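You operate a simulated robot arm through the tools that you are given. There is no shell and no other tool.

You are at the controls of a simulated robot arm. One attempt, no reset.

## Task
Clear the folding rack on to the little table and fold its wing down.
Fine: shirt and towel come off before the bolt is drawn.

It is judged by the outcome, as a careful person would: the job done as asked, and still so three seconds after it is handed in. It fails if anything else is knocked over, pushed out of place, dropped, spilled or broken. Flat cloth is picked up by pressing the open fingertips on it (5 to 10 N) and closing them slowly along it; thin cloth reads only 2 to 8 mm in the jaws.

## Robot
A 6-joint arm with a two-finger parallel gripper, fixed in place. Base frame: the origin is on the floor under the middle of its stand, x ahead of it, y to its left, z up. Lengths are in cm, angles in degrees, forces in N, time in s.
It reaches about 131.3 cm from its shoulder. Its first joint turns from -166.0 to 166.0 degrees. Payload 3.43 kg.
Tool frame: the origin (TCP) lies between the finger pads and is the grasp point; the fingertips stand 3.4 cm ahead of it; z points along the fingers, y is the line along which they close. Largest opening 12.8 cm; finger width 2.4, thickness 1.2; the body of the gripper, 4.8 by 13 cm, starts 9.6 cm behind the TCP.
Orientation is told as [roll, pitch, yaw] about the base's x, y, z axes, in that order, counted from this pose: with the fingers straight down and closing along the base's y, the tool's x points along the base's -x, its y along +y and its z along -z.

## Interface
- The arm moves only by the tool servo_tool. Its argument "plan" is a list of rows, each a list of 7 numbers: the shift along the tool's x, y, z in cm, then the turn, a rotation vector about the tool's x, y, z in degrees, then the opening in per cent of the stroke, from 0 (shut) to 100 (fully open). In form: [[tx, ty, tz, wx, wy, wz, gripper], ...]. A call has 1 to 20 rows; each row is the pose to reach, as a shift and turn from the pose commanded when the call began, along the tool's axes at that moment. A row lasts 0.2 s, in which the tool goes at most 5 cm and 8.6 degrees; a call with a longer step from one row to the next is refused whole, and so is a gripper value outside its range. A pose out of reach is approached as far as the arm can. The call stops where the force on the tool passes 90 N (or 10 N more than at its start, if that is more) or the arm is blocked; 0.2 s more then pass. The fingers move at their own pace (about 15.3 cm/s each) and stop on an object; they squeeze with about 21 N. The grip force told is the motor's: it shows also when the fingers shut on nothing. Time passes only in rows, and 0.2 s behind the last, so rows that repeat a pose let the fingers close. It gives the time, the measured TCP pose, the force on the tool (base axes), the opening and the grip force at its end, in the units of the frame above (readings bear some noise), with the torque about the TCP (base axes, N m) and any sound that the robot's microphone picked up.
- Cameras (640 x 400 px; columns grow to the right, rows downward): "scene" is fixed at [40.22, -64.99, 155.2]; the picture's right is [0.18, -0.98, 0.00], its down [-0.90, -0.17, -0.40] and it looks along [0.39, 0.07, -0.92] (base axes); focal length 250 px, centre (320, 200). "wrist" rides on the gripper at [7.6, -1.1, -16] in the tool frame; the picture's right is [0.15, 0.99, 0.00], its down [-0.88, 0.13, -0.46] and it looks along [-0.45, 0.07, 0.89] (tool axes); focal length 234 px, centre (320, 200). There is no depth. A picture from a camera that has moved, and an enlarged one, comes with that camera's place and axes in the base frame and with its lens.
- camera(camera): a new picture of that camera. The clock stands still meanwhile.
- close_up(camera, box): a new picture of the part [left, top, right, bottom] of that camera's present view, enlarged. The clock stands still meanwhile.
- finish_job(): hands the job in; it is judged then, once.

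Nothing tells you positions but the pictures and the camera data. Unless the task says otherwise, let go and move clear before handing in.

The tools are called as name(argument=value, ...) on one line, values as JSON. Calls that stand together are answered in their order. servo_tool: Moves the arm, as the interface text tells. Its arguments: {"type":"object","properties":{"plan":{"type":"array"}},"required":["plan"]} The other tools are called the same way: camera (camera) takes a picture; close_up (camera, box) takes an enlarged picture of a part of a camera's view; finish_job () hands the job in.

At the start:

```text
t: 0.0
position: [43.98, -43.18, 116.75]
tool_rot: [-0.1, 0.0, 0.1]
force: [0.5, 0.3, -0.1]
ft_torque: [-0.01, 0.0, 0.02]
gripper_width: 12.82
grip_force: 0.0
```

scene: 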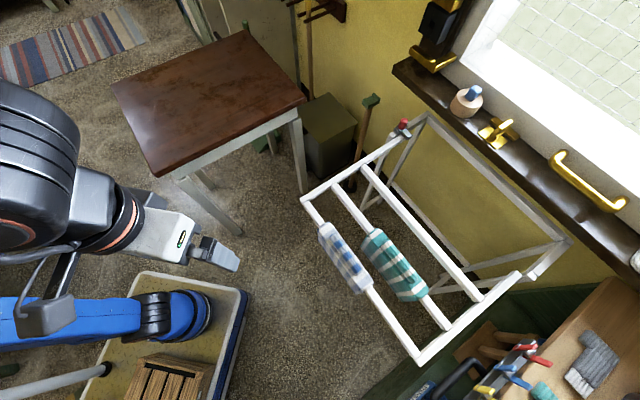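
wrist: 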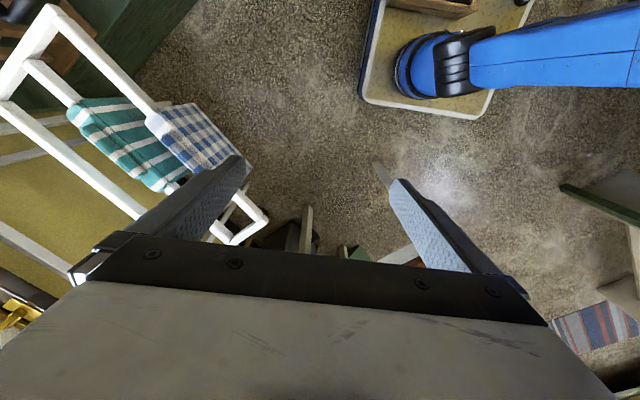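

I see a white folding rack with a blue-checked cloth and a green-striped cloth on its wing, and a small brown table to the left. I'll look closer before moving.

close_up(camera="scene", box=[280, 100, 600, 380])

close_up(camera="scene", box=[300, 100, 460, 200])

close_up(camera="scene", box=[100, 0, 340, 240])

close_up(camera="wrist", box=[0, 0, 320, 260])

```text
1.43 times, centred on (440, 240) of scene
camera zoom: at [40.22, -64.99, 155.2], right [0.18, -0.98, 0.0], down [-0.9, -0.17, -0.4], along [0.39, 0.07, -0.92], focal length 358 px, centre (149, 143)
```

zoom: 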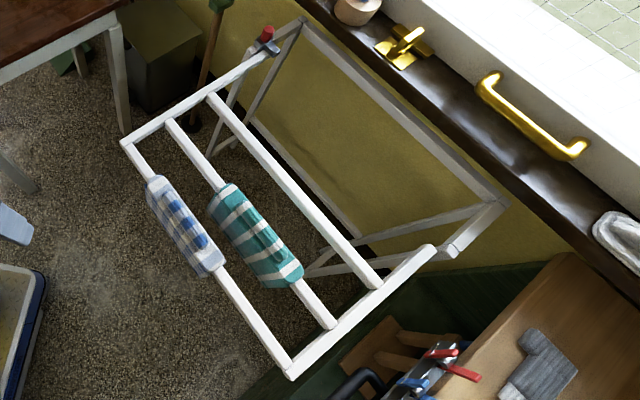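

```text
4.00 times, centred on (380, 150) of scene
camera zoom: at [40.22, -64.99, 155.2], right [0.18, -0.98, 0.0], down [-0.9, -0.17, -0.4], along [0.39, 0.07, -0.92], focal length 1001 px, centre (80, 400)
```

zoom: 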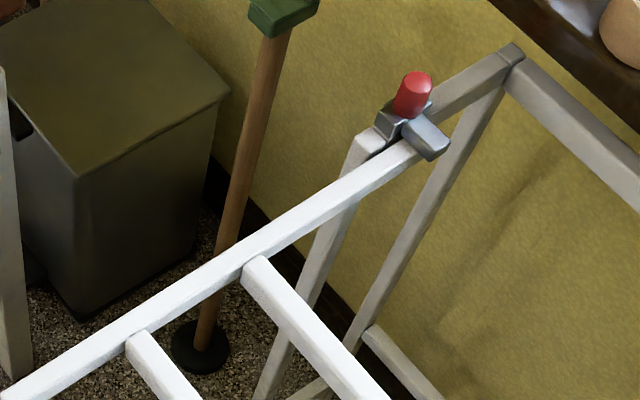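

```text
1.67 times, centred on (220, 120) of scene
camera zoom: at [40.22, -64.99, 155.2], right [0.18, -0.98, 0.0], down [-0.9, -0.17, -0.4], along [0.39, 0.07, -0.92], focal length 417 px, centre (487, 333)
```

zoom: 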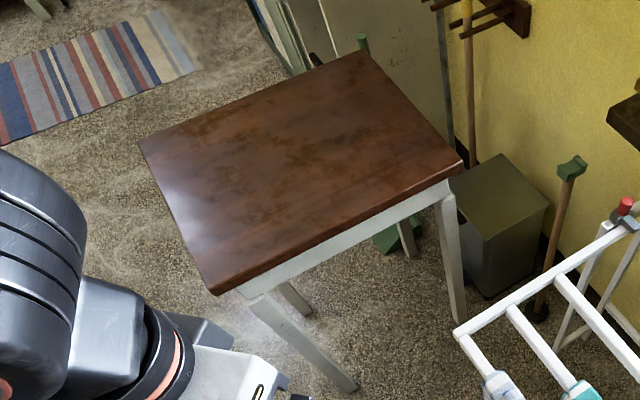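

```text
1.54 times, centred on (160, 130) of wrist
camera zoom: at [36.45, -44.37, 132.6], right [-0.15, 0.99, 0.0], down [0.88, 0.13, 0.46], along [0.45, 0.07, -0.89], focal length 360 px, centre (566, 308)
```

zoom: 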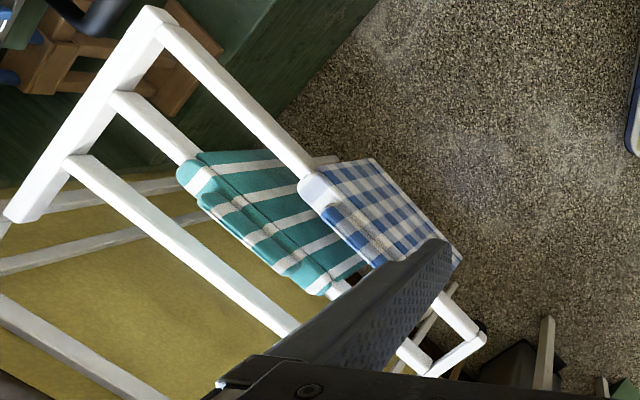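

The wing frame sits at about z=81, with its front rail running from roughly (70,-53) to (33,-92), the blue cloth near (55,-69.5) and the green cloth near (55,-84). I'll turn the tool to line up with the rails and move the wrist camera for a better look.

servo_tool(plan=[[-1, -2.8, -0.2, 0, 0, 7.5, 100], [-2, -5.6, -0.4, 0, 0, 15, 100], [-3, -8.4, -0.6, 0, 0, 22.5, 100], [-4, -11.2, -0.8, 0, 0, 30, 100], [-5, -14, -1, 0, 0, 37.5, 100], [-6, -17, -1.3, 0, 0, 44, 100], [-6, -17, -1.3, 0, 0, 44, 100]])

camera(camera="wrist")

camera(camera="scene")

```text
t: 1.6
position: [49.57, -59.67, 115.28]
tool_rot: [-0.2, -0.3, -44.1]
force: [0.6, -1.0, -0.5]
ft_torque: [0.01, -0.01, 0.0]
gripper_width: 12.78
grip_force: 0.0
out of reach, approached as far as the arm can: row 4, 5, 6, 7
```

```text
taken
camera wrist: at [43.44, -55.17, 131.19], right [0.58, 0.81, 0.0], down [0.72, -0.52, 0.46], along [0.37, -0.27, -0.89], focal length 234 px, centre (320, 200)
```

wrist: 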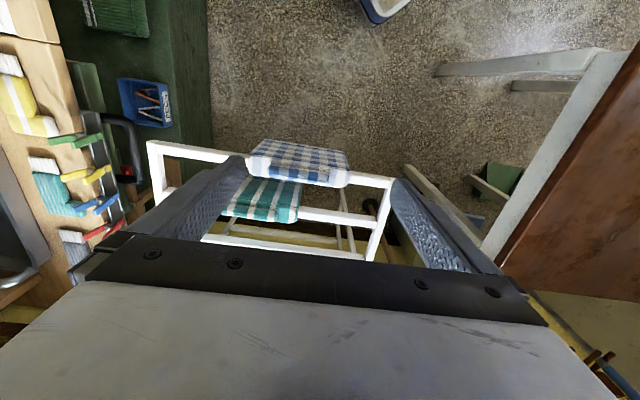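

```text
taken
```

scene: 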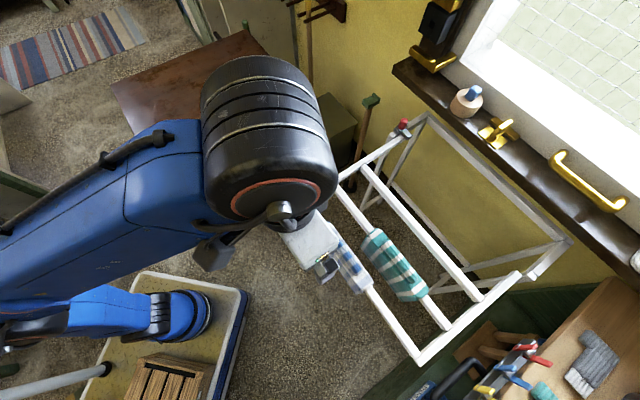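

The move landed a bit short in height, but the view is useful. I'll zoom in on the cloths and the table edge.

close_up(camera="wrist", box=[200, 120, 420, 270])

close_up(camera="scene", box=[300, 200, 460, 320])

close_up(camera="scene", box=[360, 90, 460, 160])

```text
2.67 times, centred on (310, 195) of wrist
camera zoom: at [43.44, -55.17, 131.19], right [0.58, 0.81, 0.0], down [0.72, -0.52, 0.46], along [0.37, -0.27, -0.89], focal length 624 px, centre (347, 213)
```

zoom: 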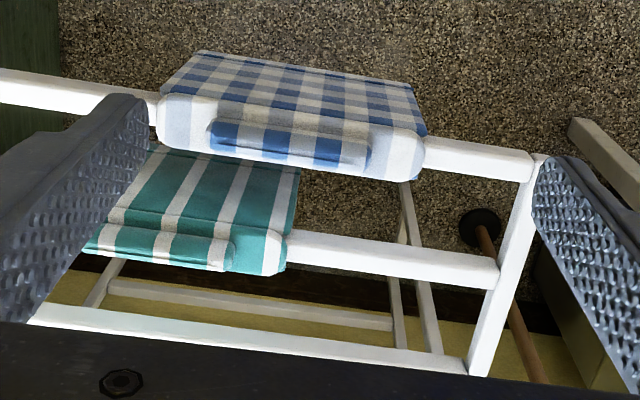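

```text
3.33 times, centred on (380, 260) of scene
camera zoom: at [40.22, -64.99, 155.2], right [0.18, -0.98, 0.0], down [-0.9, -0.17, -0.4], along [0.39, 0.07, -0.92], focal length 834 px, centre (120, 0)
```

zoom: 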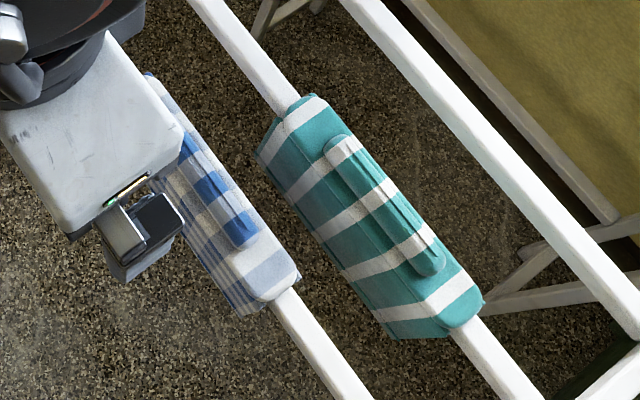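

```text
5.71 times, centred on (410, 125) of scene
camera zoom: at [40.22, -64.99, 155.2], right [0.18, -0.98, 0.0], down [-0.9, -0.17, -0.4], along [0.39, 0.07, -0.92], focal length 1430 px, centre (-194, 629)
```

zoom: 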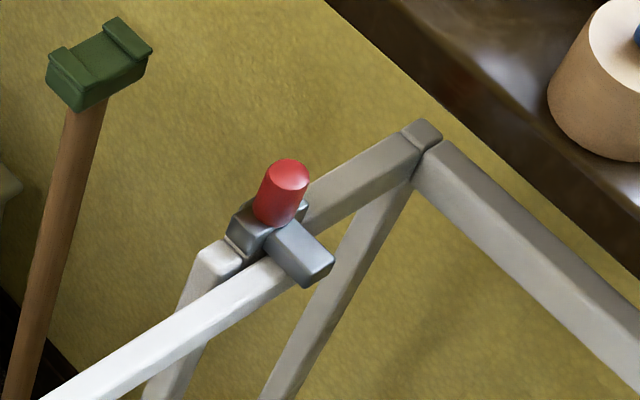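

The cloths each have a raised fold about 13 cm long and 2 cm wide along the top of the rail, so I should pinch across that fold. I'll hover above the blue one at about (55.5,-69.8) with the jaws turned across the rail, and check from there.

servo_tool(plan=[[-1, -0.3, 1.3, 0, 0, -7.5, 100], [-2, -0.6, 2.6, 0, 0, -15, 100], [-3, -0.9, 3.9, 0, 0, -22.5, 100], [-4, -1.2, 5.2, 0, 0, -30, 100], [-5, -1.5, 6.5, 0, 0, -37.5, 100], [-6, -1.8, 7.8, 0, 0, -45, 100], [-7, -2.1, 9.1, 0, 0, -52.5, 100], [-8, -2.4, 10.4, 0, 0, -60, 100], [-9, -2.7, 11.7, 0, 0, -67.5, 100], [-10, -2.9, 13, 0, 0, -75, 100], [-11, -3.1, 14.3, 0, 0, -82.5, 100], [-11.3, -3.16, 15.3, 0, 0, -90, 100], [-11.3, -3.16, 15.3, 0, 0, -90, 100]])

camera(camera="wrist")

camera(camera="scene")

```text
t: 4.4
position: [55.63, -69.79, 99.99]
tool_rot: [-0.1, 0.1, 46.2]
force: [-1.0, -0.7, -0.1]
ft_torque: [0.0, 0.0, 0.04]
gripper_width: 12.79
grip_force: 0.1
```

```text
taken
camera wrist: at [51.33, -76.05, 116.03], right [-0.81, 0.58, 0.0], down [0.52, 0.73, 0.45], along [0.26, 0.37, -0.89], focal length 234 px, centre (320, 200)
```

wrist: 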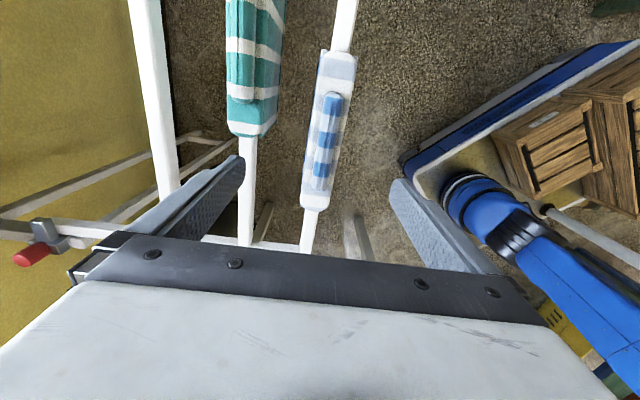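

```text
taken
```

scene: 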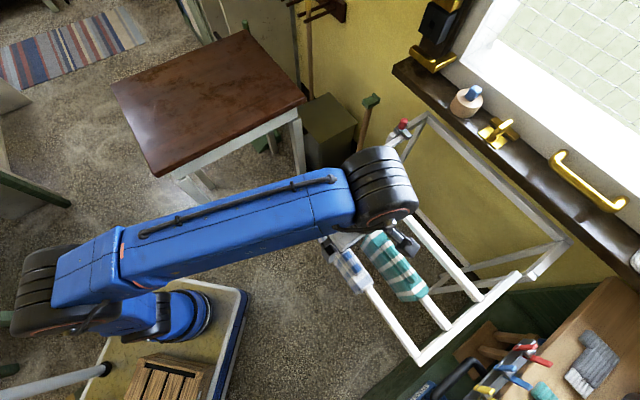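

The jaws hover above the blue cloth with the ridge just right of centre. I'll zoom in to get the offset and height, and look at the bolt, which is visible at the left.

close_up(camera="wrist", box=[270, 40, 400, 220])

close_up(camera="wrist", box=[0, 180, 130, 300])

```text
2.22 times, centred on (335, 130) of wrist
camera zoom: at [51.33, -76.05, 116.03], right [-0.81, 0.58, 0.0], down [0.52, 0.73, 0.45], along [0.26, 0.37, -0.89], focal length 520 px, centre (287, 356)
```

zoom: 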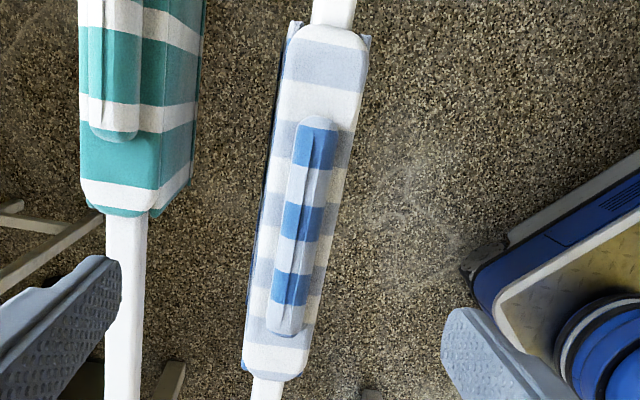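

```text
3.33 times, centred on (65, 240) of wrist
camera zoom: at [51.33, -76.05, 116.03], right [-0.81, 0.58, 0.0], down [0.52, 0.73, 0.45], along [0.26, 0.37, -0.89], focal length 781 px, centre (1170, 67)
```

zoom: 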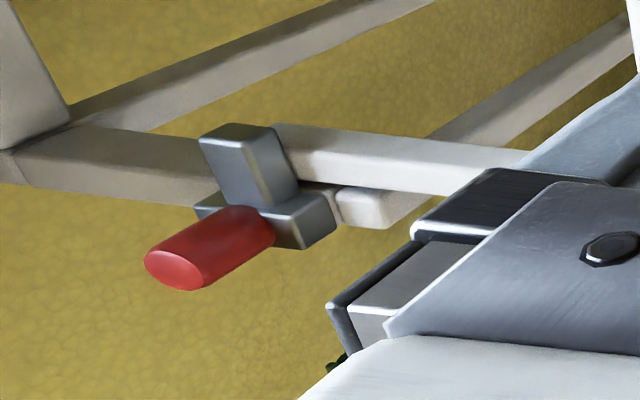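

The ridge is about 0.8 cm to the tool's +y side, and the bolt knob works out at about (102,-82,88). I'll touch the bare rail to the left of the cloth with closed fingers to find its exact height before pinching.

servo_tool(plan=[[-4, 0.2, 1, 0, 0, 0, 60], [-8, 0.4, 3, 0, 0, 0, 30], [-12, 0.6, 5, 0, 0, 0, 0], [-16.6, 0.8, 7, 0, 0, 0, 0], [-16.6, 0.8, 10, 0, 0, 0, 0], [-16.6, 0.8, 12.5, 0, 0, 0, 0], [-16.6, 0.8, 12.5, 0, 0, 0, 0]])

camera(camera="wrist")

close_up(camera="scene", box=[260, 140, 440, 300])

```text
refused: row 4 steps farther than a row can; nothing moved
```

```text
taken
camera wrist: at [51.33, -76.05, 116.03], right [-0.81, 0.58, 0.0], down [0.52, 0.73, 0.45], along [0.26, 0.37, -0.89], focal length 234 px, centre (320, 200)
```

wrist: 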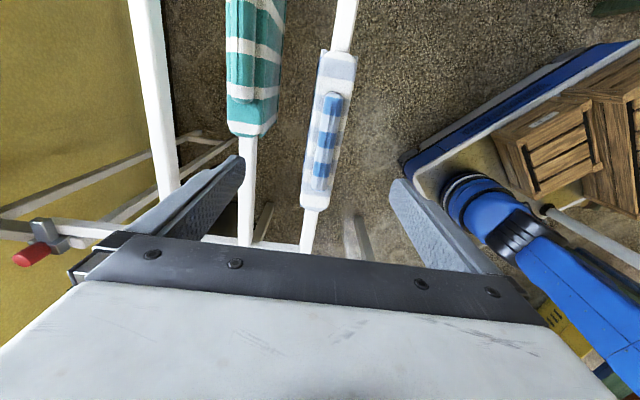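

```text
2.50 times, centred on (350, 220) of scene
camera zoom: at [40.22, -64.99, 155.2], right [0.18, -0.98, 0.0], down [-0.9, -0.17, -0.4], along [0.39, 0.07, -0.92], focal length 626 px, centre (245, 150)
```

zoom: 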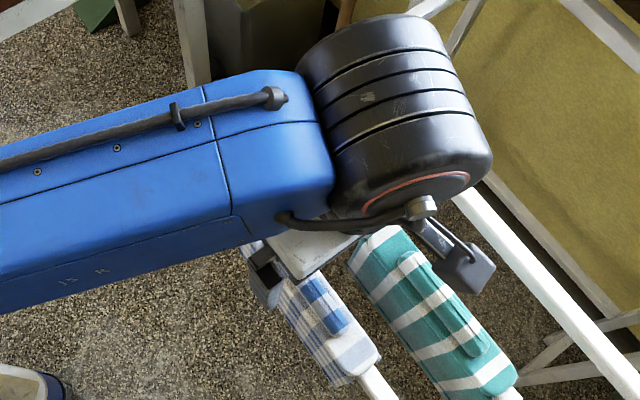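

Nothing moved, because one of my steps was too long. I'll send the same approach to the bare rail with shorter steps.

servo_tool(plan=[[-3, 0.2, 1, 0, 0, 0, 60], [-6, 0.3, 2, 0, 0, 0, 30], [-9, 0.4, 3, 0, 0, 0, 0], [-12, 0.6, 5, 0, 0, 0, 0], [-15, 0.7, 7, 0, 0, 0, 0], [-16.6, 0.8, 9, 0, 0, 0, 0], [-16.6, 0.8, 11, 0, 0, 0, 0], [-16.6, 0.8, 12.5, 0, 0, 0, 0], [-16.6, 0.8, 12.5, 0, 0, 0, 0]])

camera(camera="wrist")

close_up(camera="scene", box=[260, 140, 440, 300])

```text
t: 6.4
position: [66.69, -57.27, 87.61]
tool_rot: [0.0, 0.1, 46.0]
force: [-0.4, 0.6, 0.1]
ft_torque: [0.03, -0.02, -0.01]
gripper_width: 0.0
grip_force: 21.0
```

```text
taken
camera wrist: at [62.36, -63.48, 103.49], right [-0.81, 0.58, 0.0], down [0.52, 0.72, 0.45], along [0.26, 0.37, -0.89], focal length 234 px, centre (320, 200)
```

wrist: 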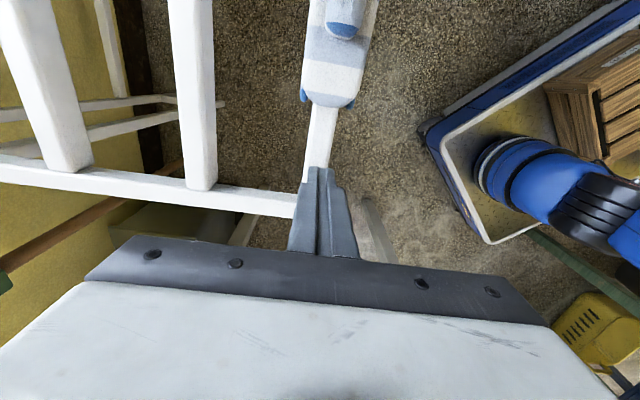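

```text
2.50 times, centred on (350, 220) of scene
camera zoom: at [40.22, -64.99, 155.2], right [0.18, -0.98, 0.0], down [-0.9, -0.17, -0.4], along [0.39, 0.07, -0.92], focal length 626 px, centre (245, 150)
```

zoom: 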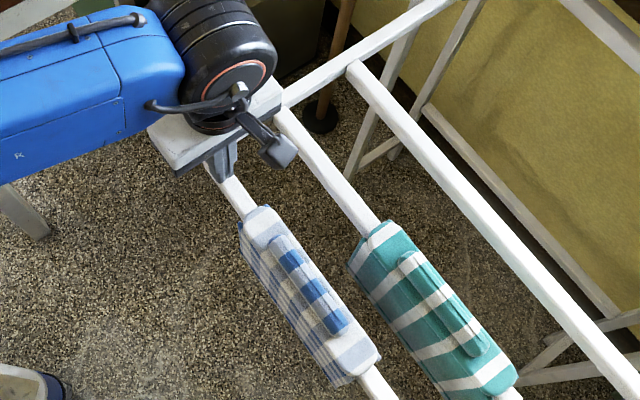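

The closed tips are above the bare rail with no contact yet. I'll lower slowly and watch the force.

servo_tool(plan=[[0, 0, 0.3, 0, 0, 0, 0], [0, 0, 0.6, 0, 0, 0, 0], [0, 0, 0.9, 0, 0, 0, 0], [0, 0, 1.2, 0, 0, 0, 0]])

```text
t: 7.4
position: [66.67, -57.19, 86.44]
tool_rot: [0.0, 0.1, 46.0]
force: [-0.4, 0.7, 0.2]
ft_torque: [-0.02, -0.01, -0.02]
gripper_width: 0.01
grip_force: 21.1
```

servo_tool(plan=[[0, 0, 0.2, 0, 0, 0, 0], [0, 0, 0.4, 0, 0, 0, 0], [0, 0, 0.6, 0, 0, 0, 0]])

close_up(camera="wrist", box=[220, 80, 420, 260])

```text
t: 8.2
position: [66.6, -57.29, 86.28]
tool_rot: [-0.5, 0.1, 46.1]
force: [13.3, -8.3, 59.9]
ft_torque: [-0.44, -0.81, -0.06]
gripper_width: 0.0
grip_force: 21.0
```

```text
2.22 times, centred on (320, 170) of wrist
camera zoom: at [62.1, -63.39, 102.13], right [-0.81, 0.58, -0.01], down [0.52, 0.73, 0.45], along [0.27, 0.36, -0.89], focal length 520 px, centre (320, 267)
```

zoom: 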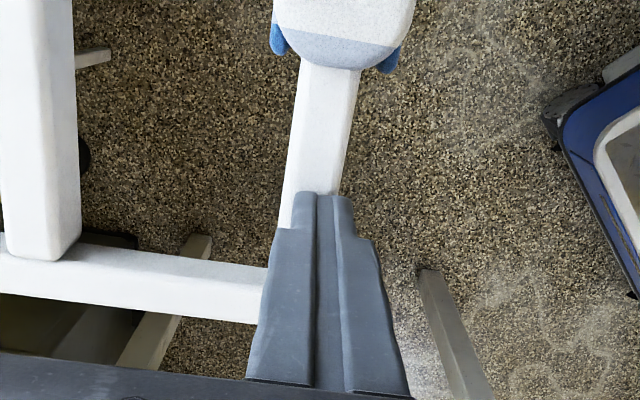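

Contact came at TCP z of about 86.35, so the bare rail top is at about 82.9. I'll lift off, go back over the blue fold with the jaws part-open, and check centring.

servo_tool(plan=[[0, 0, -2, 0, 0, 0, 0], [0, 0, -4.5, 0, 0, 0, 0], [2, 0, -6.3, 0, 0, 0, 0], [6, 0, -6.3, 0, 0, 0, 31], [10, 0, -6.3, 0, 0, 0, 31], [14, 0, -6.3, 0, 0, 0, 31], [16.6, 0, -6.3, 0, 0, 0, 31], [16.6, 0, -6.3, 0, 0, 0, 31]])

close_up(camera="wrist", box=[220, 60, 420, 240])

camera(camera="wrist")

```text
t: 10.0
position: [55.03, -69.31, 91.97]
tool_rot: [0.0, 0.2, 46.0]
force: [0.3, 0.6, -0.1]
ft_torque: [-0.03, -0.01, 0.03]
gripper_width: 3.96
grip_force: 0.0
```

```text
2.22 times, centred on (320, 150) of wrist
camera zoom: at [50.65, -75.58, 107.89], right [-0.81, 0.58, 0.0], down [0.52, 0.72, 0.45], along [0.27, 0.37, -0.89], focal length 520 px, centre (320, 311)
```

zoom: 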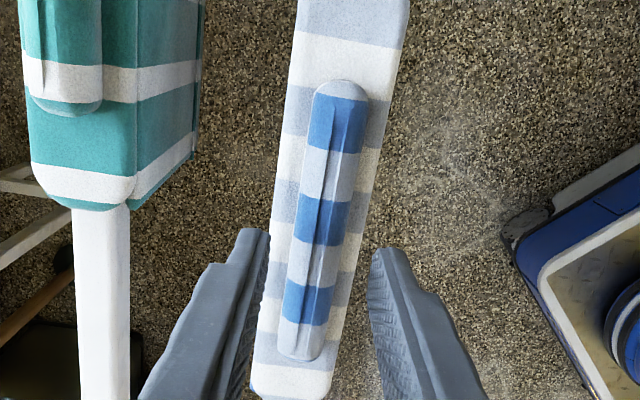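

```text
taken
camera wrist: at [50.65, -75.58, 107.89], right [-0.81, 0.58, 0.0], down [0.52, 0.72, 0.45], along [0.27, 0.37, -0.89], focal length 234 px, centre (320, 200)
```

wrist: 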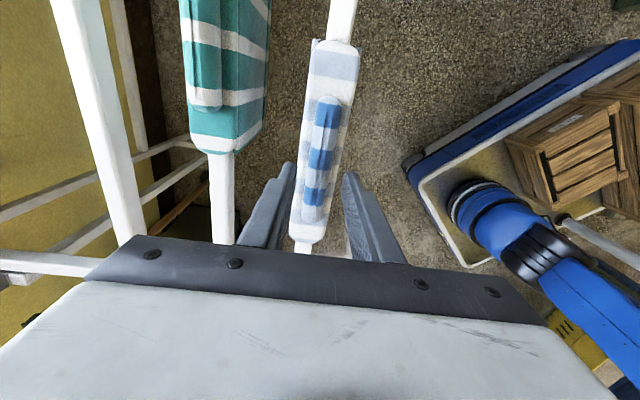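

The jaws straddle the fold and are well centred. I'll lower until the tips sit just above the rail-top cloth, then close slowly.

servo_tool(plan=[[0, 0, 1.2, 0, 0, 0, 31], [0, 0, 2.4, 0, 0, 0, 31], [0, 0, 3.4, 0, 0, 0, 31], [0, 0, 4.2, 0, 0, 0, 31], [0, 0, 4.9, 0, 0, 0, 31], [0, 0, 4.9, 0, 0, 0, 31]])

close_up(camera="wrist", box=[220, 60, 420, 240])

```text
t: 11.4
position: [55.18, -69.26, 87.48]
tool_rot: [-0.2, 0.0, 46.0]
force: [3.7, -5.3, 33.0]
ft_torque: [-0.49, -0.52, -0.01]
gripper_width: 4.0
grip_force: 0.1
```

```text
2.22 times, centred on (320, 150) of wrist
camera zoom: at [50.68, -75.41, 103.4], right [-0.81, 0.58, -0.01], down [0.52, 0.73, 0.45], along [0.27, 0.37, -0.89], focal length 520 px, centre (320, 311)
```

zoom: 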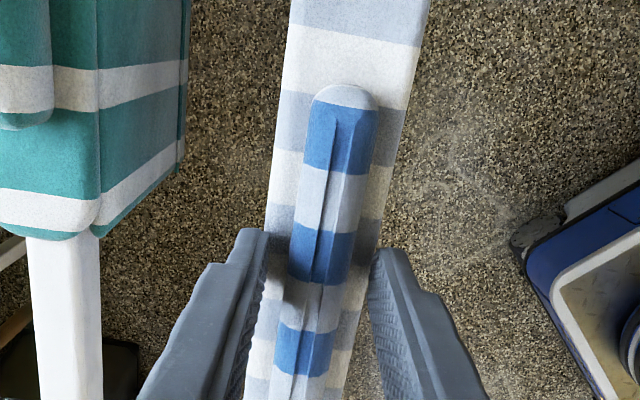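

The wall-side tip is touching the cloth with 33 N, which is too firm. I'll ease up to a light press and close slowly.

servo_tool(plan=[[0, 0, -0.25, 0, 0, 0, 31], [0, 0, -0.25, 0, 0, 0, 29], [0, 0, -0.25, 0, 0, 0, 27], [0, 0, -0.25, 0, 0, 0, 25], [0, 0, -0.25, 0, 0, 0, 23], [0, 0, -0.25, 0, 0, 0, 21], [0, 0, -0.25, 0, 0, 0, 20]])

close_up(camera="wrist", box=[220, 60, 420, 240])

```text
t: 13.0
position: [55.02, -69.25, 87.54]
tool_rot: [-0.2, 0.1, 46.0]
force: [5.2, -4.2, 16.2]
ft_torque: [-0.4, -0.45, -0.06]
gripper_width: 3.1
grip_force: 4.8
```

```text
2.22 times, centred on (320, 150) of wrist
camera zoom: at [50.72, -75.48, 103.46], right [-0.81, 0.58, 0.0], down [0.52, 0.72, 0.45], along [0.27, 0.37, -0.89], focal length 520 px, centre (320, 311)
```

zoom: 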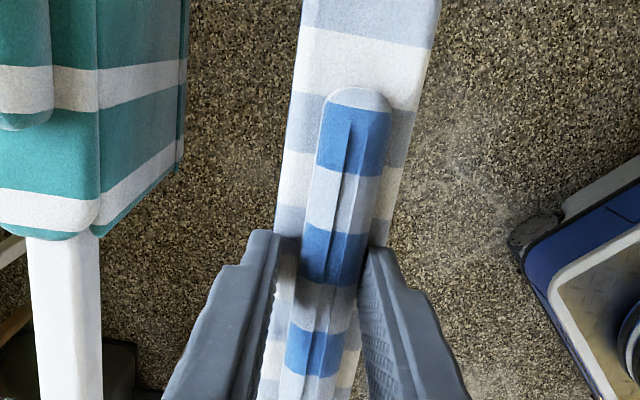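

The cloth is dragging with the wall-side finger, so the press is still too firm. I'll ease up slightly and keep closing slowly on the fold.

servo_tool(plan=[[0, 0, -0.15, 0, 0, 0, 22], [0, 0, -0.2, 0, 0, 0, 20], [0, 0, -0.2, 0, 0, 0, 18], [0, 0, -0.2, 0, 0, 0, 16], [0, 0, -0.2, 0, 0, 0, 14], [0, 0, -0.2, 0, 0, 0, 12], [0, 0, -0.2, 0, 0, 0, 10]])

close_up(camera="wrist", box=[220, 60, 420, 240])

```text
t: 14.6
position: [55.09, -69.26, 87.66]
tool_rot: [0.0, 0.1, 46.0]
force: [0.5, -0.8, 0.1]
ft_torque: [0.02, -0.02, -0.01]
gripper_width: 2.35
grip_force: 21.1
```

```text
2.22 times, centred on (320, 150) of wrist
camera zoom: at [50.72, -75.53, 103.59], right [-0.81, 0.58, 0.0], down [0.52, 0.72, 0.45], along [0.26, 0.37, -0.89], focal length 520 px, centre (320, 311)
```

zoom: 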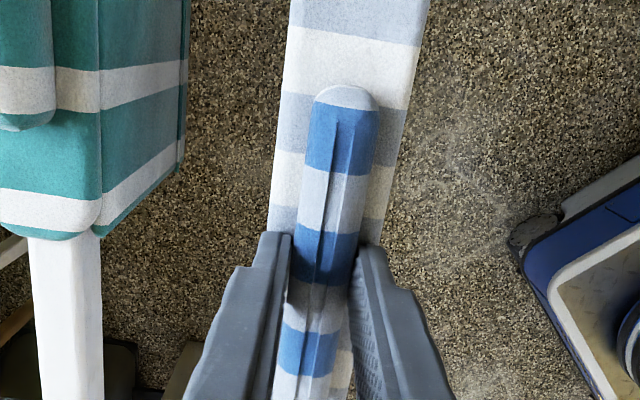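

The fold is held at 2.35 cm with no side load. I'll lift straight up slowly and check that only the cloth comes with it.

servo_tool(plan=[[0, 0, 0, 0, 0, 0, 0], [0, 0, -0.5, 0, 0, 0, 0], [0, 0, -1.2, 0, 0, 0, 0], [0, 0, -2, 0, 0, 0, 0], [0, 0, -3, 0, 0, 0, 0], [0, 0, -4, 0, 0, 0, 0]])

camera(camera="wrist")

camera(camera="scene")

```text
t: 16.0
position: [55.22, -69.3, 91.79]
tool_rot: [0.0, 0.1, 46.0]
force: [0.3, 0.3, -1.3]
ft_torque: [0.0, 0.02, 0.02]
gripper_width: 2.33
grip_force: 20.3
```

```text
taken
camera wrist: at [50.72, -75.57, 107.68], right [-0.81, 0.58, 0.0], down [0.52, 0.72, 0.45], along [0.26, 0.37, -0.89], focal length 234 px, centre (320, 200)
```

wrist: 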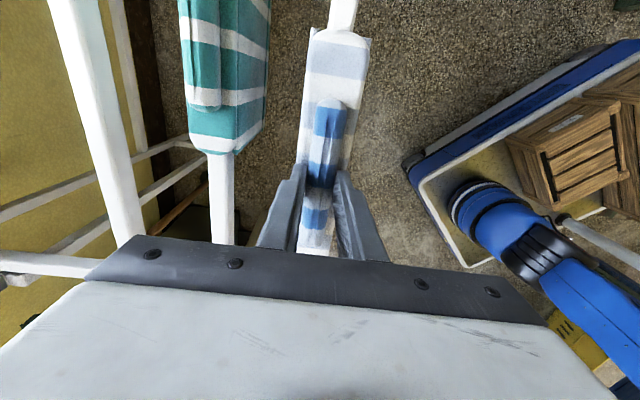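

```text
taken
```

scene: 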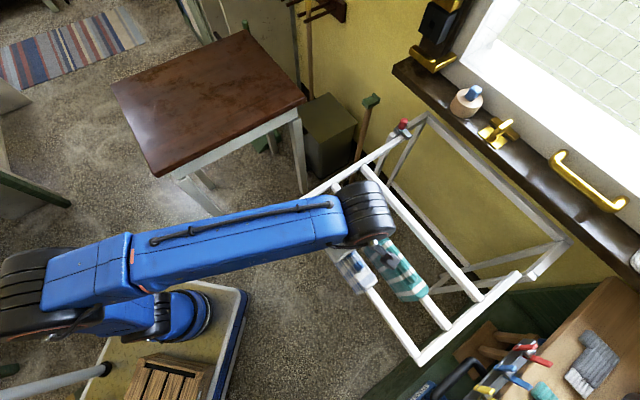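

The cloth came off the rail at about 1.3 N, and the rack is undisturbed. I'll lift higher so the flaps clear the rail.

servo_tool(plan=[[0, 0, -2, 0, 0, 0, 0], [0, 0, -4, 0, 0, 0, 0], [0, 0, -6, 0, 0, 0, 0], [0, 0, -8, 0, 0, 0, 0], [0, 0, -10, 0, 0, 0, 0], [0, 0, -12, 0, 0, 0, 0], [0, 0, -14, 0, 0, 0, 0], [0, 0, -16, 0, 0, 0, 0]])

camera(camera="wrist")

close_up(camera="scene", box=[280, 160, 460, 320])

```text
t: 17.8
position: [54.97, -69.35, 107.63]
tool_rot: [0.1, 0.1, 46.0]
force: [0.9, -0.3, -0.6]
ft_torque: [0.0, 0.02, -0.01]
gripper_width: 2.36
grip_force: 21.0
```

```text
taken
camera wrist: at [50.61, -75.52, 123.57], right [-0.81, 0.58, 0.0], down [0.52, 0.72, 0.45], along [0.27, 0.37, -0.89], focal length 234 px, centre (320, 200)
```

wrist: 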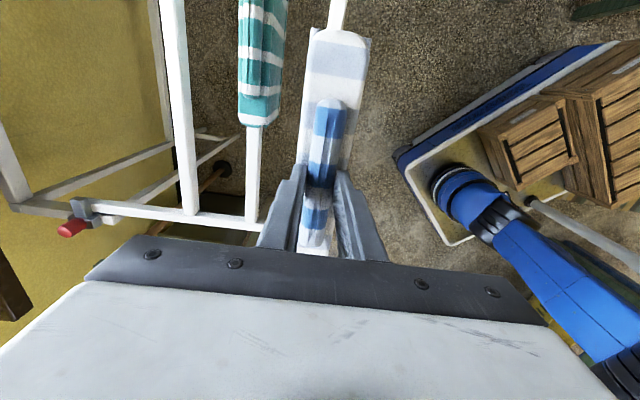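

```text
2.50 times, centred on (370, 240) of scene
camera zoom: at [40.22, -64.99, 155.2], right [0.18, -0.98, 0.0], down [-0.9, -0.17, -0.4], along [0.39, 0.07, -0.92], focal length 626 px, centre (195, 100)
```

zoom: 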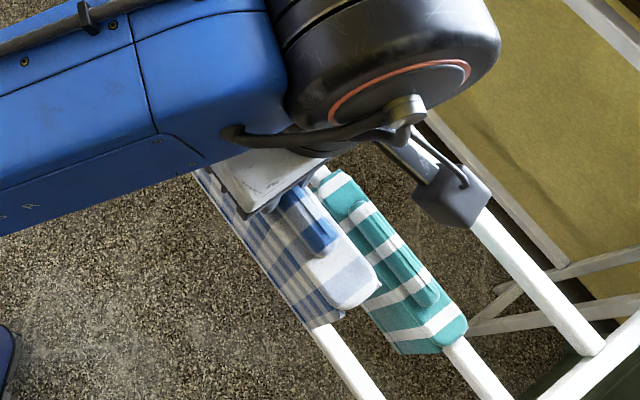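

The blue cloth is held in its draped shape with its flaps ending about 19.5 cm below the TCP. I take the table top to be at z≈84 with its near corner at (68,-6), so I'll carry the cloth over at this height, turning the jaws to line up with the table.

servo_tool(plan=[[-3.5, 1.0, 0, 0, 0, 5, 0], [-7, 2.0, 0, 0, 0, 10, 0], [-10.5, 3.0, 0, 0, 0, 15, 0], [-14, 4.0, 0, 0, 0, 20, 0], [-17.5, 5.0, 0, 0, 0, 25, 0], [-21, 6.0, 0, 0, 0, 30, 0], [-24.5, 7.0, 0, 0, 0, 35, 0], [-28, 8.0, 0, 0, 0, 40, 0], [-31.5, 9.0, 0, 0, 0, 45, 0], [-35, 10.0, 0, 0, 0, 50, 0], [-35, 10.0, 0, 0, 0, 50, 0]])

camera(camera="wrist")

camera(camera="scene")

```text
t: 20.2
position: [72.25, -36.92, 107.73]
tool_rot: [-0.2, 0.0, -4.1]
force: [-1.0, 0.1, -2.2]
ft_torque: [0.0, 0.01, 0.0]
gripper_width: 2.36
grip_force: 21.2
```

```text
taken
camera wrist: at [64.7, -37.58, 123.75], right [-0.08, 1.0, 0.0], down [0.89, 0.07, 0.46], along [0.45, 0.03, -0.89], focal length 234 px, centre (320, 200)
```

wrist: 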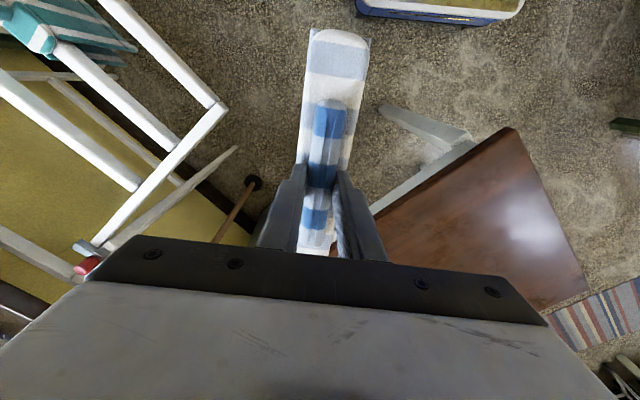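

```text
taken
```

scene: 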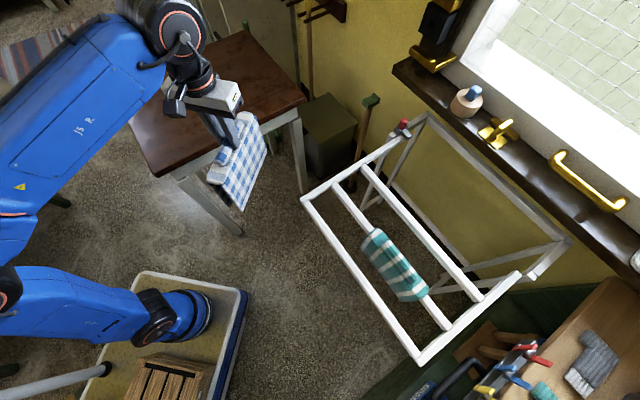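

The table corner now resolves to about (69,-4) with the top at z≈82. I'll carry on to about (88,-7) over the table, with the cloth's long side parallel to the near edge.

servo_tool(plan=[[-1.5, 3.4, 0, 0, 0, 4.5, 0], [-3, 6.9, 0, 0, 0, 9, 0], [-4.5, 10.3, 0, 0, 0, 13.5, 0], [-6, 13.7, 0, 0, 0, 18, 0], [-7.5, 17.2, 0, 0, 0, 22.5, 0], [-9, 20.6, 0, 0, 0, 27, 0], [-10.5, 24, 0, 0, 0, 31.5, 0], [-12, 27.4, 0, 0, 0, 36, 0], [-13.6, 30.9, 0, 0, 0, 40, 0], [-13.6, 30.9, 0, 0, 0, 40, 0]])

camera(camera="wrist")

camera(camera="scene")

```text
t: 22.4
position: [87.9, -7.32, 107.66]
tool_rot: [0.0, 0.0, -44.2]
force: [0.6, -0.2, -1.9]
ft_torque: [0.02, 0.01, -0.01]
gripper_width: 2.36
grip_force: 21.1
```

```text
taken
camera wrist: at [81.7, -2.83, 123.52], right [0.58, 0.81, 0.0], down [0.72, -0.52, 0.46], along [0.37, -0.27, -0.89], focal length 234 px, centre (320, 200)
```

wrist: 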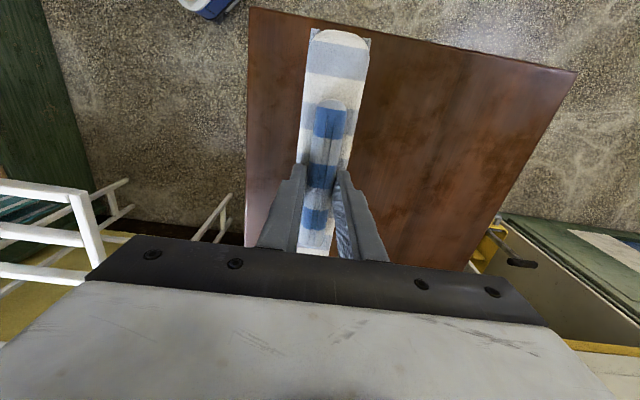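

```text
taken
```

scene: 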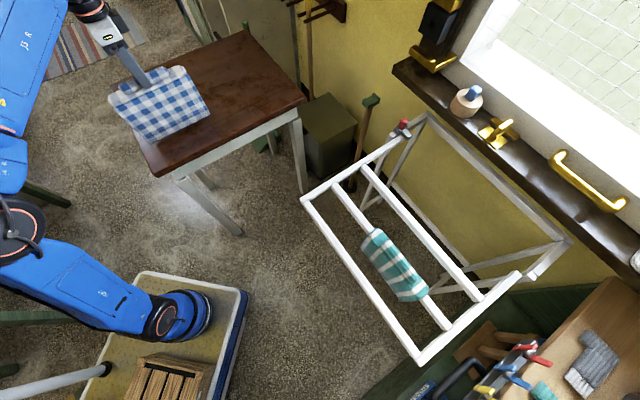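

The cloth is fully over the table with clear margins. I'll lower it gently and see how the flaps behave when they touch.

servo_tool(plan=[[0, 0, 1, 0, 0, 0, 0], [0, 0, 2, 0, 0, 0, 0], [0, 0, 3, 0, 0, 0, 0], [0, 0, 4, 0, 0, 0, 0], [0, 0, 5, 0, 0, 0, 0], [0, 0, 5.5, 0, 0, 0, 0]])

close_up(camera="scene", box=[80, 30, 260, 190])

```text
t: 23.2
position: [87.79, -7.28, 105.51]
tool_rot: [0.9, -1.0, -44.1]
force: [0.4, -0.3, 22.9]
ft_torque: [0.05, 0.84, -0.04]
gripper_width: 2.37
grip_force: 21.3
stopped in row 4: the force on the tool passed its limit at 112 N (the readings are from after the stop); the commanded pose is now the measured one
```

```text
2.50 times, centred on (170, 110) of scene
camera zoom: at [40.22, -64.99, 155.2], right [0.18, -0.98, 0.0], down [-0.9, -0.17, -0.4], along [0.39, 0.07, -0.92], focal length 626 px, centre (695, 425)
```

zoom: 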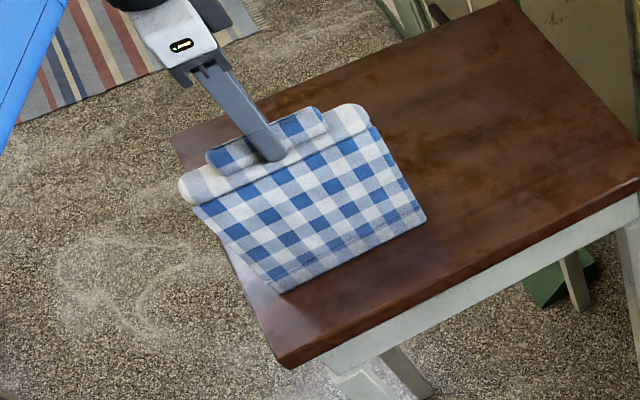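

The cloth behaves as a stiff draped saddle. Its flap edge met the table at z≈86, and I want to lay it on its side rather than stand it up. I'll lift clear, straighten the tool, turn so the fingers can tilt outward, then lay it down gently.

servo_tool(plan=[[0, 0, -0.4, 0, 0, 0, 0], [0, 0, -1.2, 0.7, 0, 0, 0], [0, 0, -2.2, 1.34, 0.1, 0, 0], [0, 0, -2.2, 1.34, 0.1, 0, 0]])

camera(camera="wrist")

```text
t: 24.2
position: [87.71, -7.38, 107.52]
tool_rot: [-0.7, -0.6, -44.1]
force: [-0.5, 0.4, -1.3]
ft_torque: [-0.01, 0.02, -0.02]
gripper_width: 2.35
grip_force: 21.2
```

```text
taken
camera wrist: at [81.65, -2.62, 123.39], right [0.58, 0.81, -0.01], down [0.72, -0.51, 0.47], along [0.37, -0.28, -0.89], focal length 234 px, centre (320, 200)
```

wrist: 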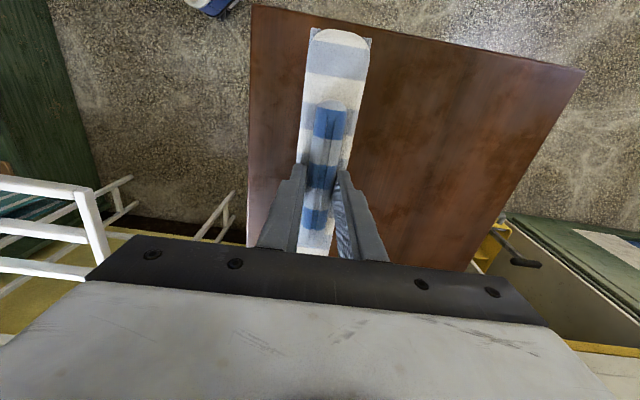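

I'm lifted clear with the table corners confirmed. Next I'll turn the tool so the fingers' tilt plane points straight ahead.

servo_tool(plan=[[0.8, 0.9, 0, 0, 0, 7.7, 0], [1.6, 1.8, 0, 0, 0, 15.4, 0], [2.4, 2.7, 0, 0, 0, 23, 0], [3.2, 3.6, 0, 0, 0, 30.7, 0], [4, 4.5, 0, 0, 0, 38.4, 0], [4.9, 5.5, 0, 0, 0, 46, 0], [4.9, 5.5, 0, 0, 0, 46, 0]])

camera(camera="scene")

```text
t: 25.9
position: [88.15, 0.12, 107.55]
tool_rot: [0.0, -1.0, -90.1]
force: [0.7, 0.4, -1.3]
ft_torque: [-0.03, -0.01, -0.01]
gripper_width: 2.35
grip_force: 20.7
```

```text
taken
```

scene: 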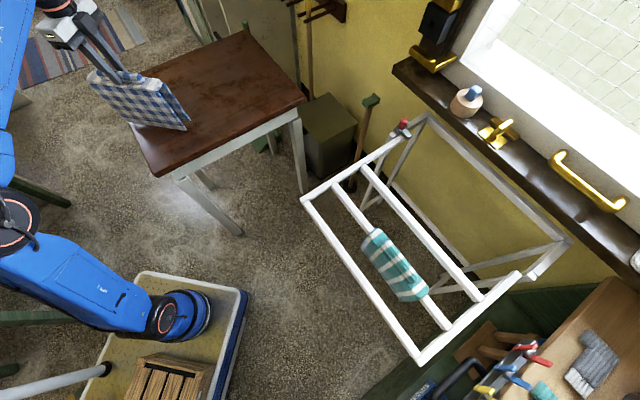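

The long side of the cloth now lies across the reach direction. I'll tilt the fingers outward to about 40° first and check.

servo_tool(plan=[[0.5, 0.5, -0.3, -8, 0, 0, 0], [1, 1, -0.3, -16, 0, 0, 0], [1.5, 1.5, 0, -24, 0, 0, 0], [2.2, 2.2, 0.5, -32, 0, 0, 0], [3, 3, 1.2, -40, 0, 0, 0], [3, 3, 1.2, -40, 0, 0, 0]])

close_up(camera="scene", box=[40, 0, 280, 190])

camera(camera="wrist")

```text
t: 27.2
position: [91.37, 2.95, 106.16]
tool_rot: [40.0, -1.1, -90.1]
force: [-1.0, 0.9, -1.6]
ft_torque: [-0.02, 0.05, -0.01]
gripper_width: 2.35
grip_force: 20.9
```

```text
2.11 times, centred on (160, 95) of scene
camera zoom: at [40.22, -64.99, 155.2], right [0.18, -0.98, 0.0], down [-0.9, -0.17, -0.4], along [0.39, 0.07, -0.92], focal length 527 px, centre (657, 421)
```

zoom: 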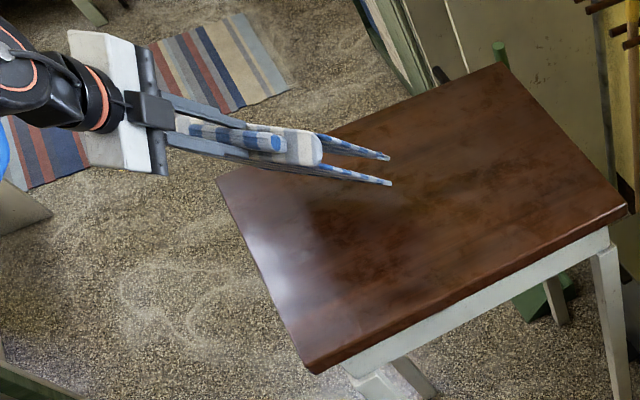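

```text
taken
camera wrist: at [80.21, 10.84, 117.51], right [0.76, 0.16, 0.63], down [-0.2, -0.87, 0.45], along [0.62, -0.46, -0.63], focal length 234 px, centre (320, 200)
```

wrist: 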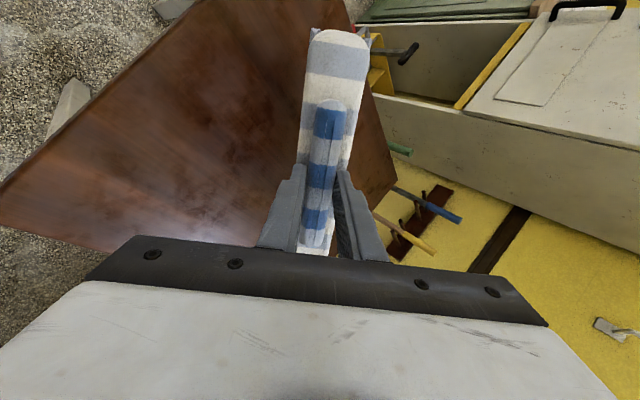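

It's tilting cleanly, with the two flaps visible either side. I'll continue to about 75° while lowering, keeping about 2 cm over the table.

servo_tool(plan=[[0.2, -1.2, 1.6, -7, 0, 0, 0], [0.4, -2.4, 3.2, -14, 0, 0, 0], [0.6, -3.6, 4.9, -21, 0, 0, 0], [0.8, -4.8, 6.5, -28, 0, 0, 0], [1.0, -6.1, 8.2, -35, 0, 0, 0], [1.0, -6.1, 8.2, -35, 0, 0, 0]])

close_up(camera="scene", box=[40, 0, 280, 190])

camera(camera="wrist")

```text
t: 28.6
position: [91.69, 3.43, 98.63]
tool_rot: [70.6, -1.1, -89.7]
force: [-0.4, 0.8, -0.6]
ft_torque: [0.01, 0.15, -0.02]
gripper_width: 2.33
grip_force: 20.6
out of reach, approached as far as the arm can: row 5, 6
```

```text
2.11 times, centred on (160, 95) of scene
camera zoom: at [40.22, -64.99, 155.2], right [0.18, -0.98, 0.0], down [-0.9, -0.17, -0.4], along [0.39, 0.07, -0.92], focal length 527 px, centre (657, 421)
```

zoom: 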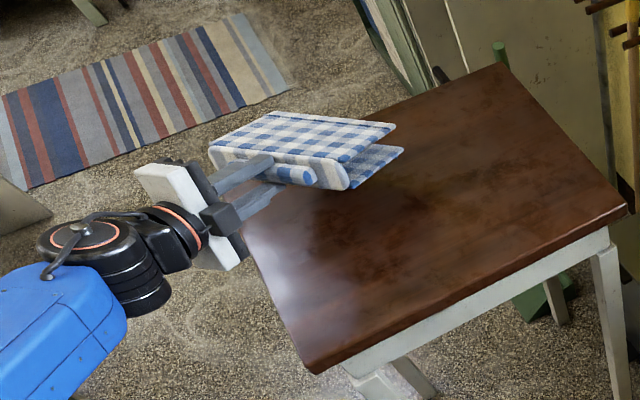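

```text
taken
camera wrist: at [76.22, 10.97, 102.63], right [0.33, 0.17, 0.93], down [-0.38, -0.88, 0.29], along [0.86, -0.45, -0.22], focal length 234 px, centre (320, 200)
```

wrist: 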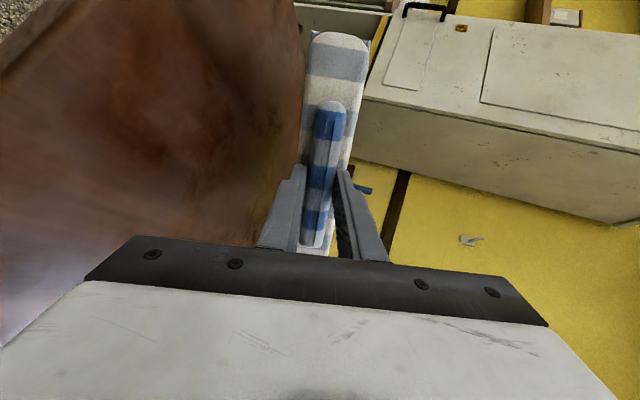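

The arm reached its limit at about 70° tilt, still clear of the table. I'll ease the tilt to about 66°, go slightly farther in, and come down to just above contact.

servo_tool(plan=[[-0.6, 0, 1.2, 1.5, 0, 0, 0], [-1.2, 0, 2.4, 3, 0, 0, 0], [-1.9, -0.1, 4.6, 4.6, 0, 0, 0], [-1.9, -0.1, 4.6, 4.6, 0, 0, 0]])

close_up(camera="scene", box=[40, 0, 280, 190])

```text
t: 29.6
position: [95.99, 1.44, 96.91]
tool_rot: [65.9, -1.1, -89.9]
force: [0.1, 0.1, -1.2]
ft_torque: [0.0, 0.14, -0.02]
gripper_width: 2.34
grip_force: 21.0
```

```text
2.11 times, centred on (160, 95) of scene
camera zoom: at [40.22, -64.99, 155.2], right [0.18, -0.98, 0.0], down [-0.9, -0.17, -0.4], along [0.39, 0.07, -0.92], focal length 527 px, centre (657, 421)
```

zoom: 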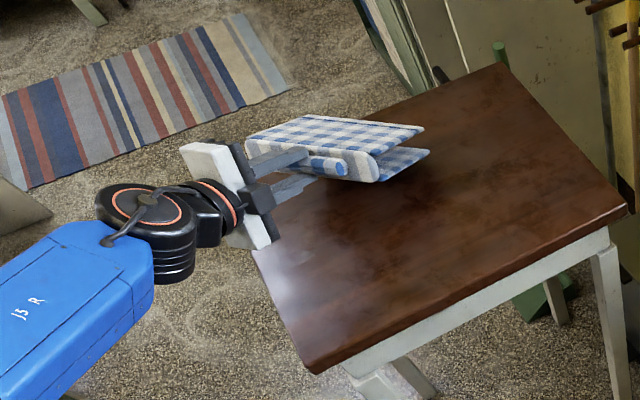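

There's clearance and it's in reach now. I'll try tilting a little flatter and lower from here.

servo_tool(plan=[[0, -0.6, 0.6, -3, 0, 0, 0], [0, -1.2, 1.3, -6, 0, 0, 0], [0, -1.9, 1.9, -9, 0, 0, 0], [0, -1.9, 1.9, -9, 0, 0, 0]])

close_up(camera="scene", box=[40, 0, 280, 190])

camera(camera="wrist")

```text
t: 30.6
position: [96.59, 1.12, 97.19]
tool_rot: [69.8, -1.2, -89.7]
force: [0.5, 1.0, -1.7]
ft_torque: [-0.01, 0.11, 0.0]
gripper_width: 2.33
grip_force: 21.1
out of reach, approached as far as the arm can: row 1, 2, 3, 4
```

```text
2.11 times, centred on (160, 95) of scene
camera zoom: at [40.22, -64.99, 155.2], right [0.18, -0.98, 0.0], down [-0.9, -0.17, -0.4], along [0.39, 0.07, -0.92], focal length 527 px, centre (657, 421)
```

zoom: 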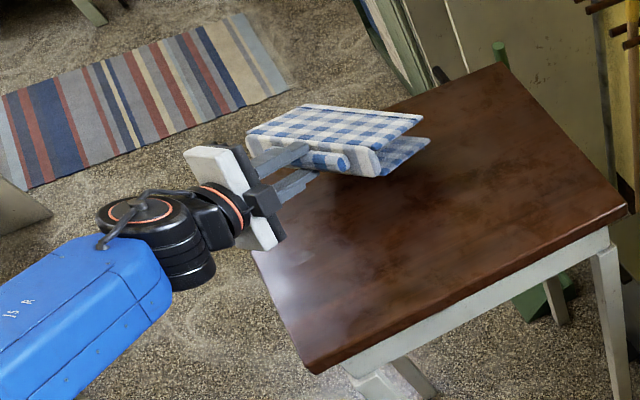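

```text
taken
camera wrist: at [81.21, 8.68, 101.42], right [0.34, 0.17, 0.92], down [-0.38, -0.88, 0.3], along [0.86, -0.45, -0.24], focal length 234 px, centre (320, 200)
```

wrist: 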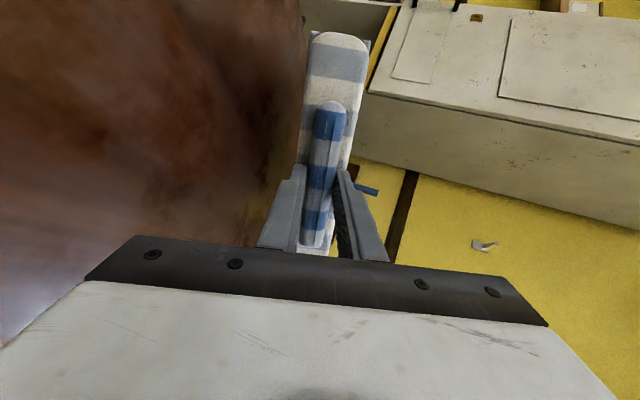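

Flatter isn't reachable here, so I'll go back to about 65° and lower until the flap edge just touches.

servo_tool(plan=[[0, 0, 0, 2.5, 0, 0, 0], [0, -0.3, 0.1, 4.8, 0, 0, 0], [0, -0.56, 0.21, 4.8, 0, 0, 0], [0, -0.56, 0.21, 4.8, 0, 0, 0]])

```text
t: 31.6
position: [96.64, 1.1, 96.43]
tool_rot: [64.9, -1.1, -89.6]
force: [0.6, -0.1, -1.5]
ft_torque: [0.03, 0.1, 0.0]
gripper_width: 2.34
grip_force: 21.3
```

servo_tool(plan=[[0, -0.18, 0.085, 0, 0, 0, 0], [0, -0.36, 0.17, 0, 0, 0, 0], [0, -0.54, 0.25, 0, 0, 0, 0], [0, -0.54, 0.25, 0, 0, 0, 0]])

```text
t: 32.6
position: [96.52, 1.18, 96.01]
tool_rot: [65.0, -1.3, -89.6]
force: [-1.7, -1.5, 1.4]
ft_torque: [0.28, -0.28, 0.08]
gripper_width: 2.36
grip_force: 20.5
```

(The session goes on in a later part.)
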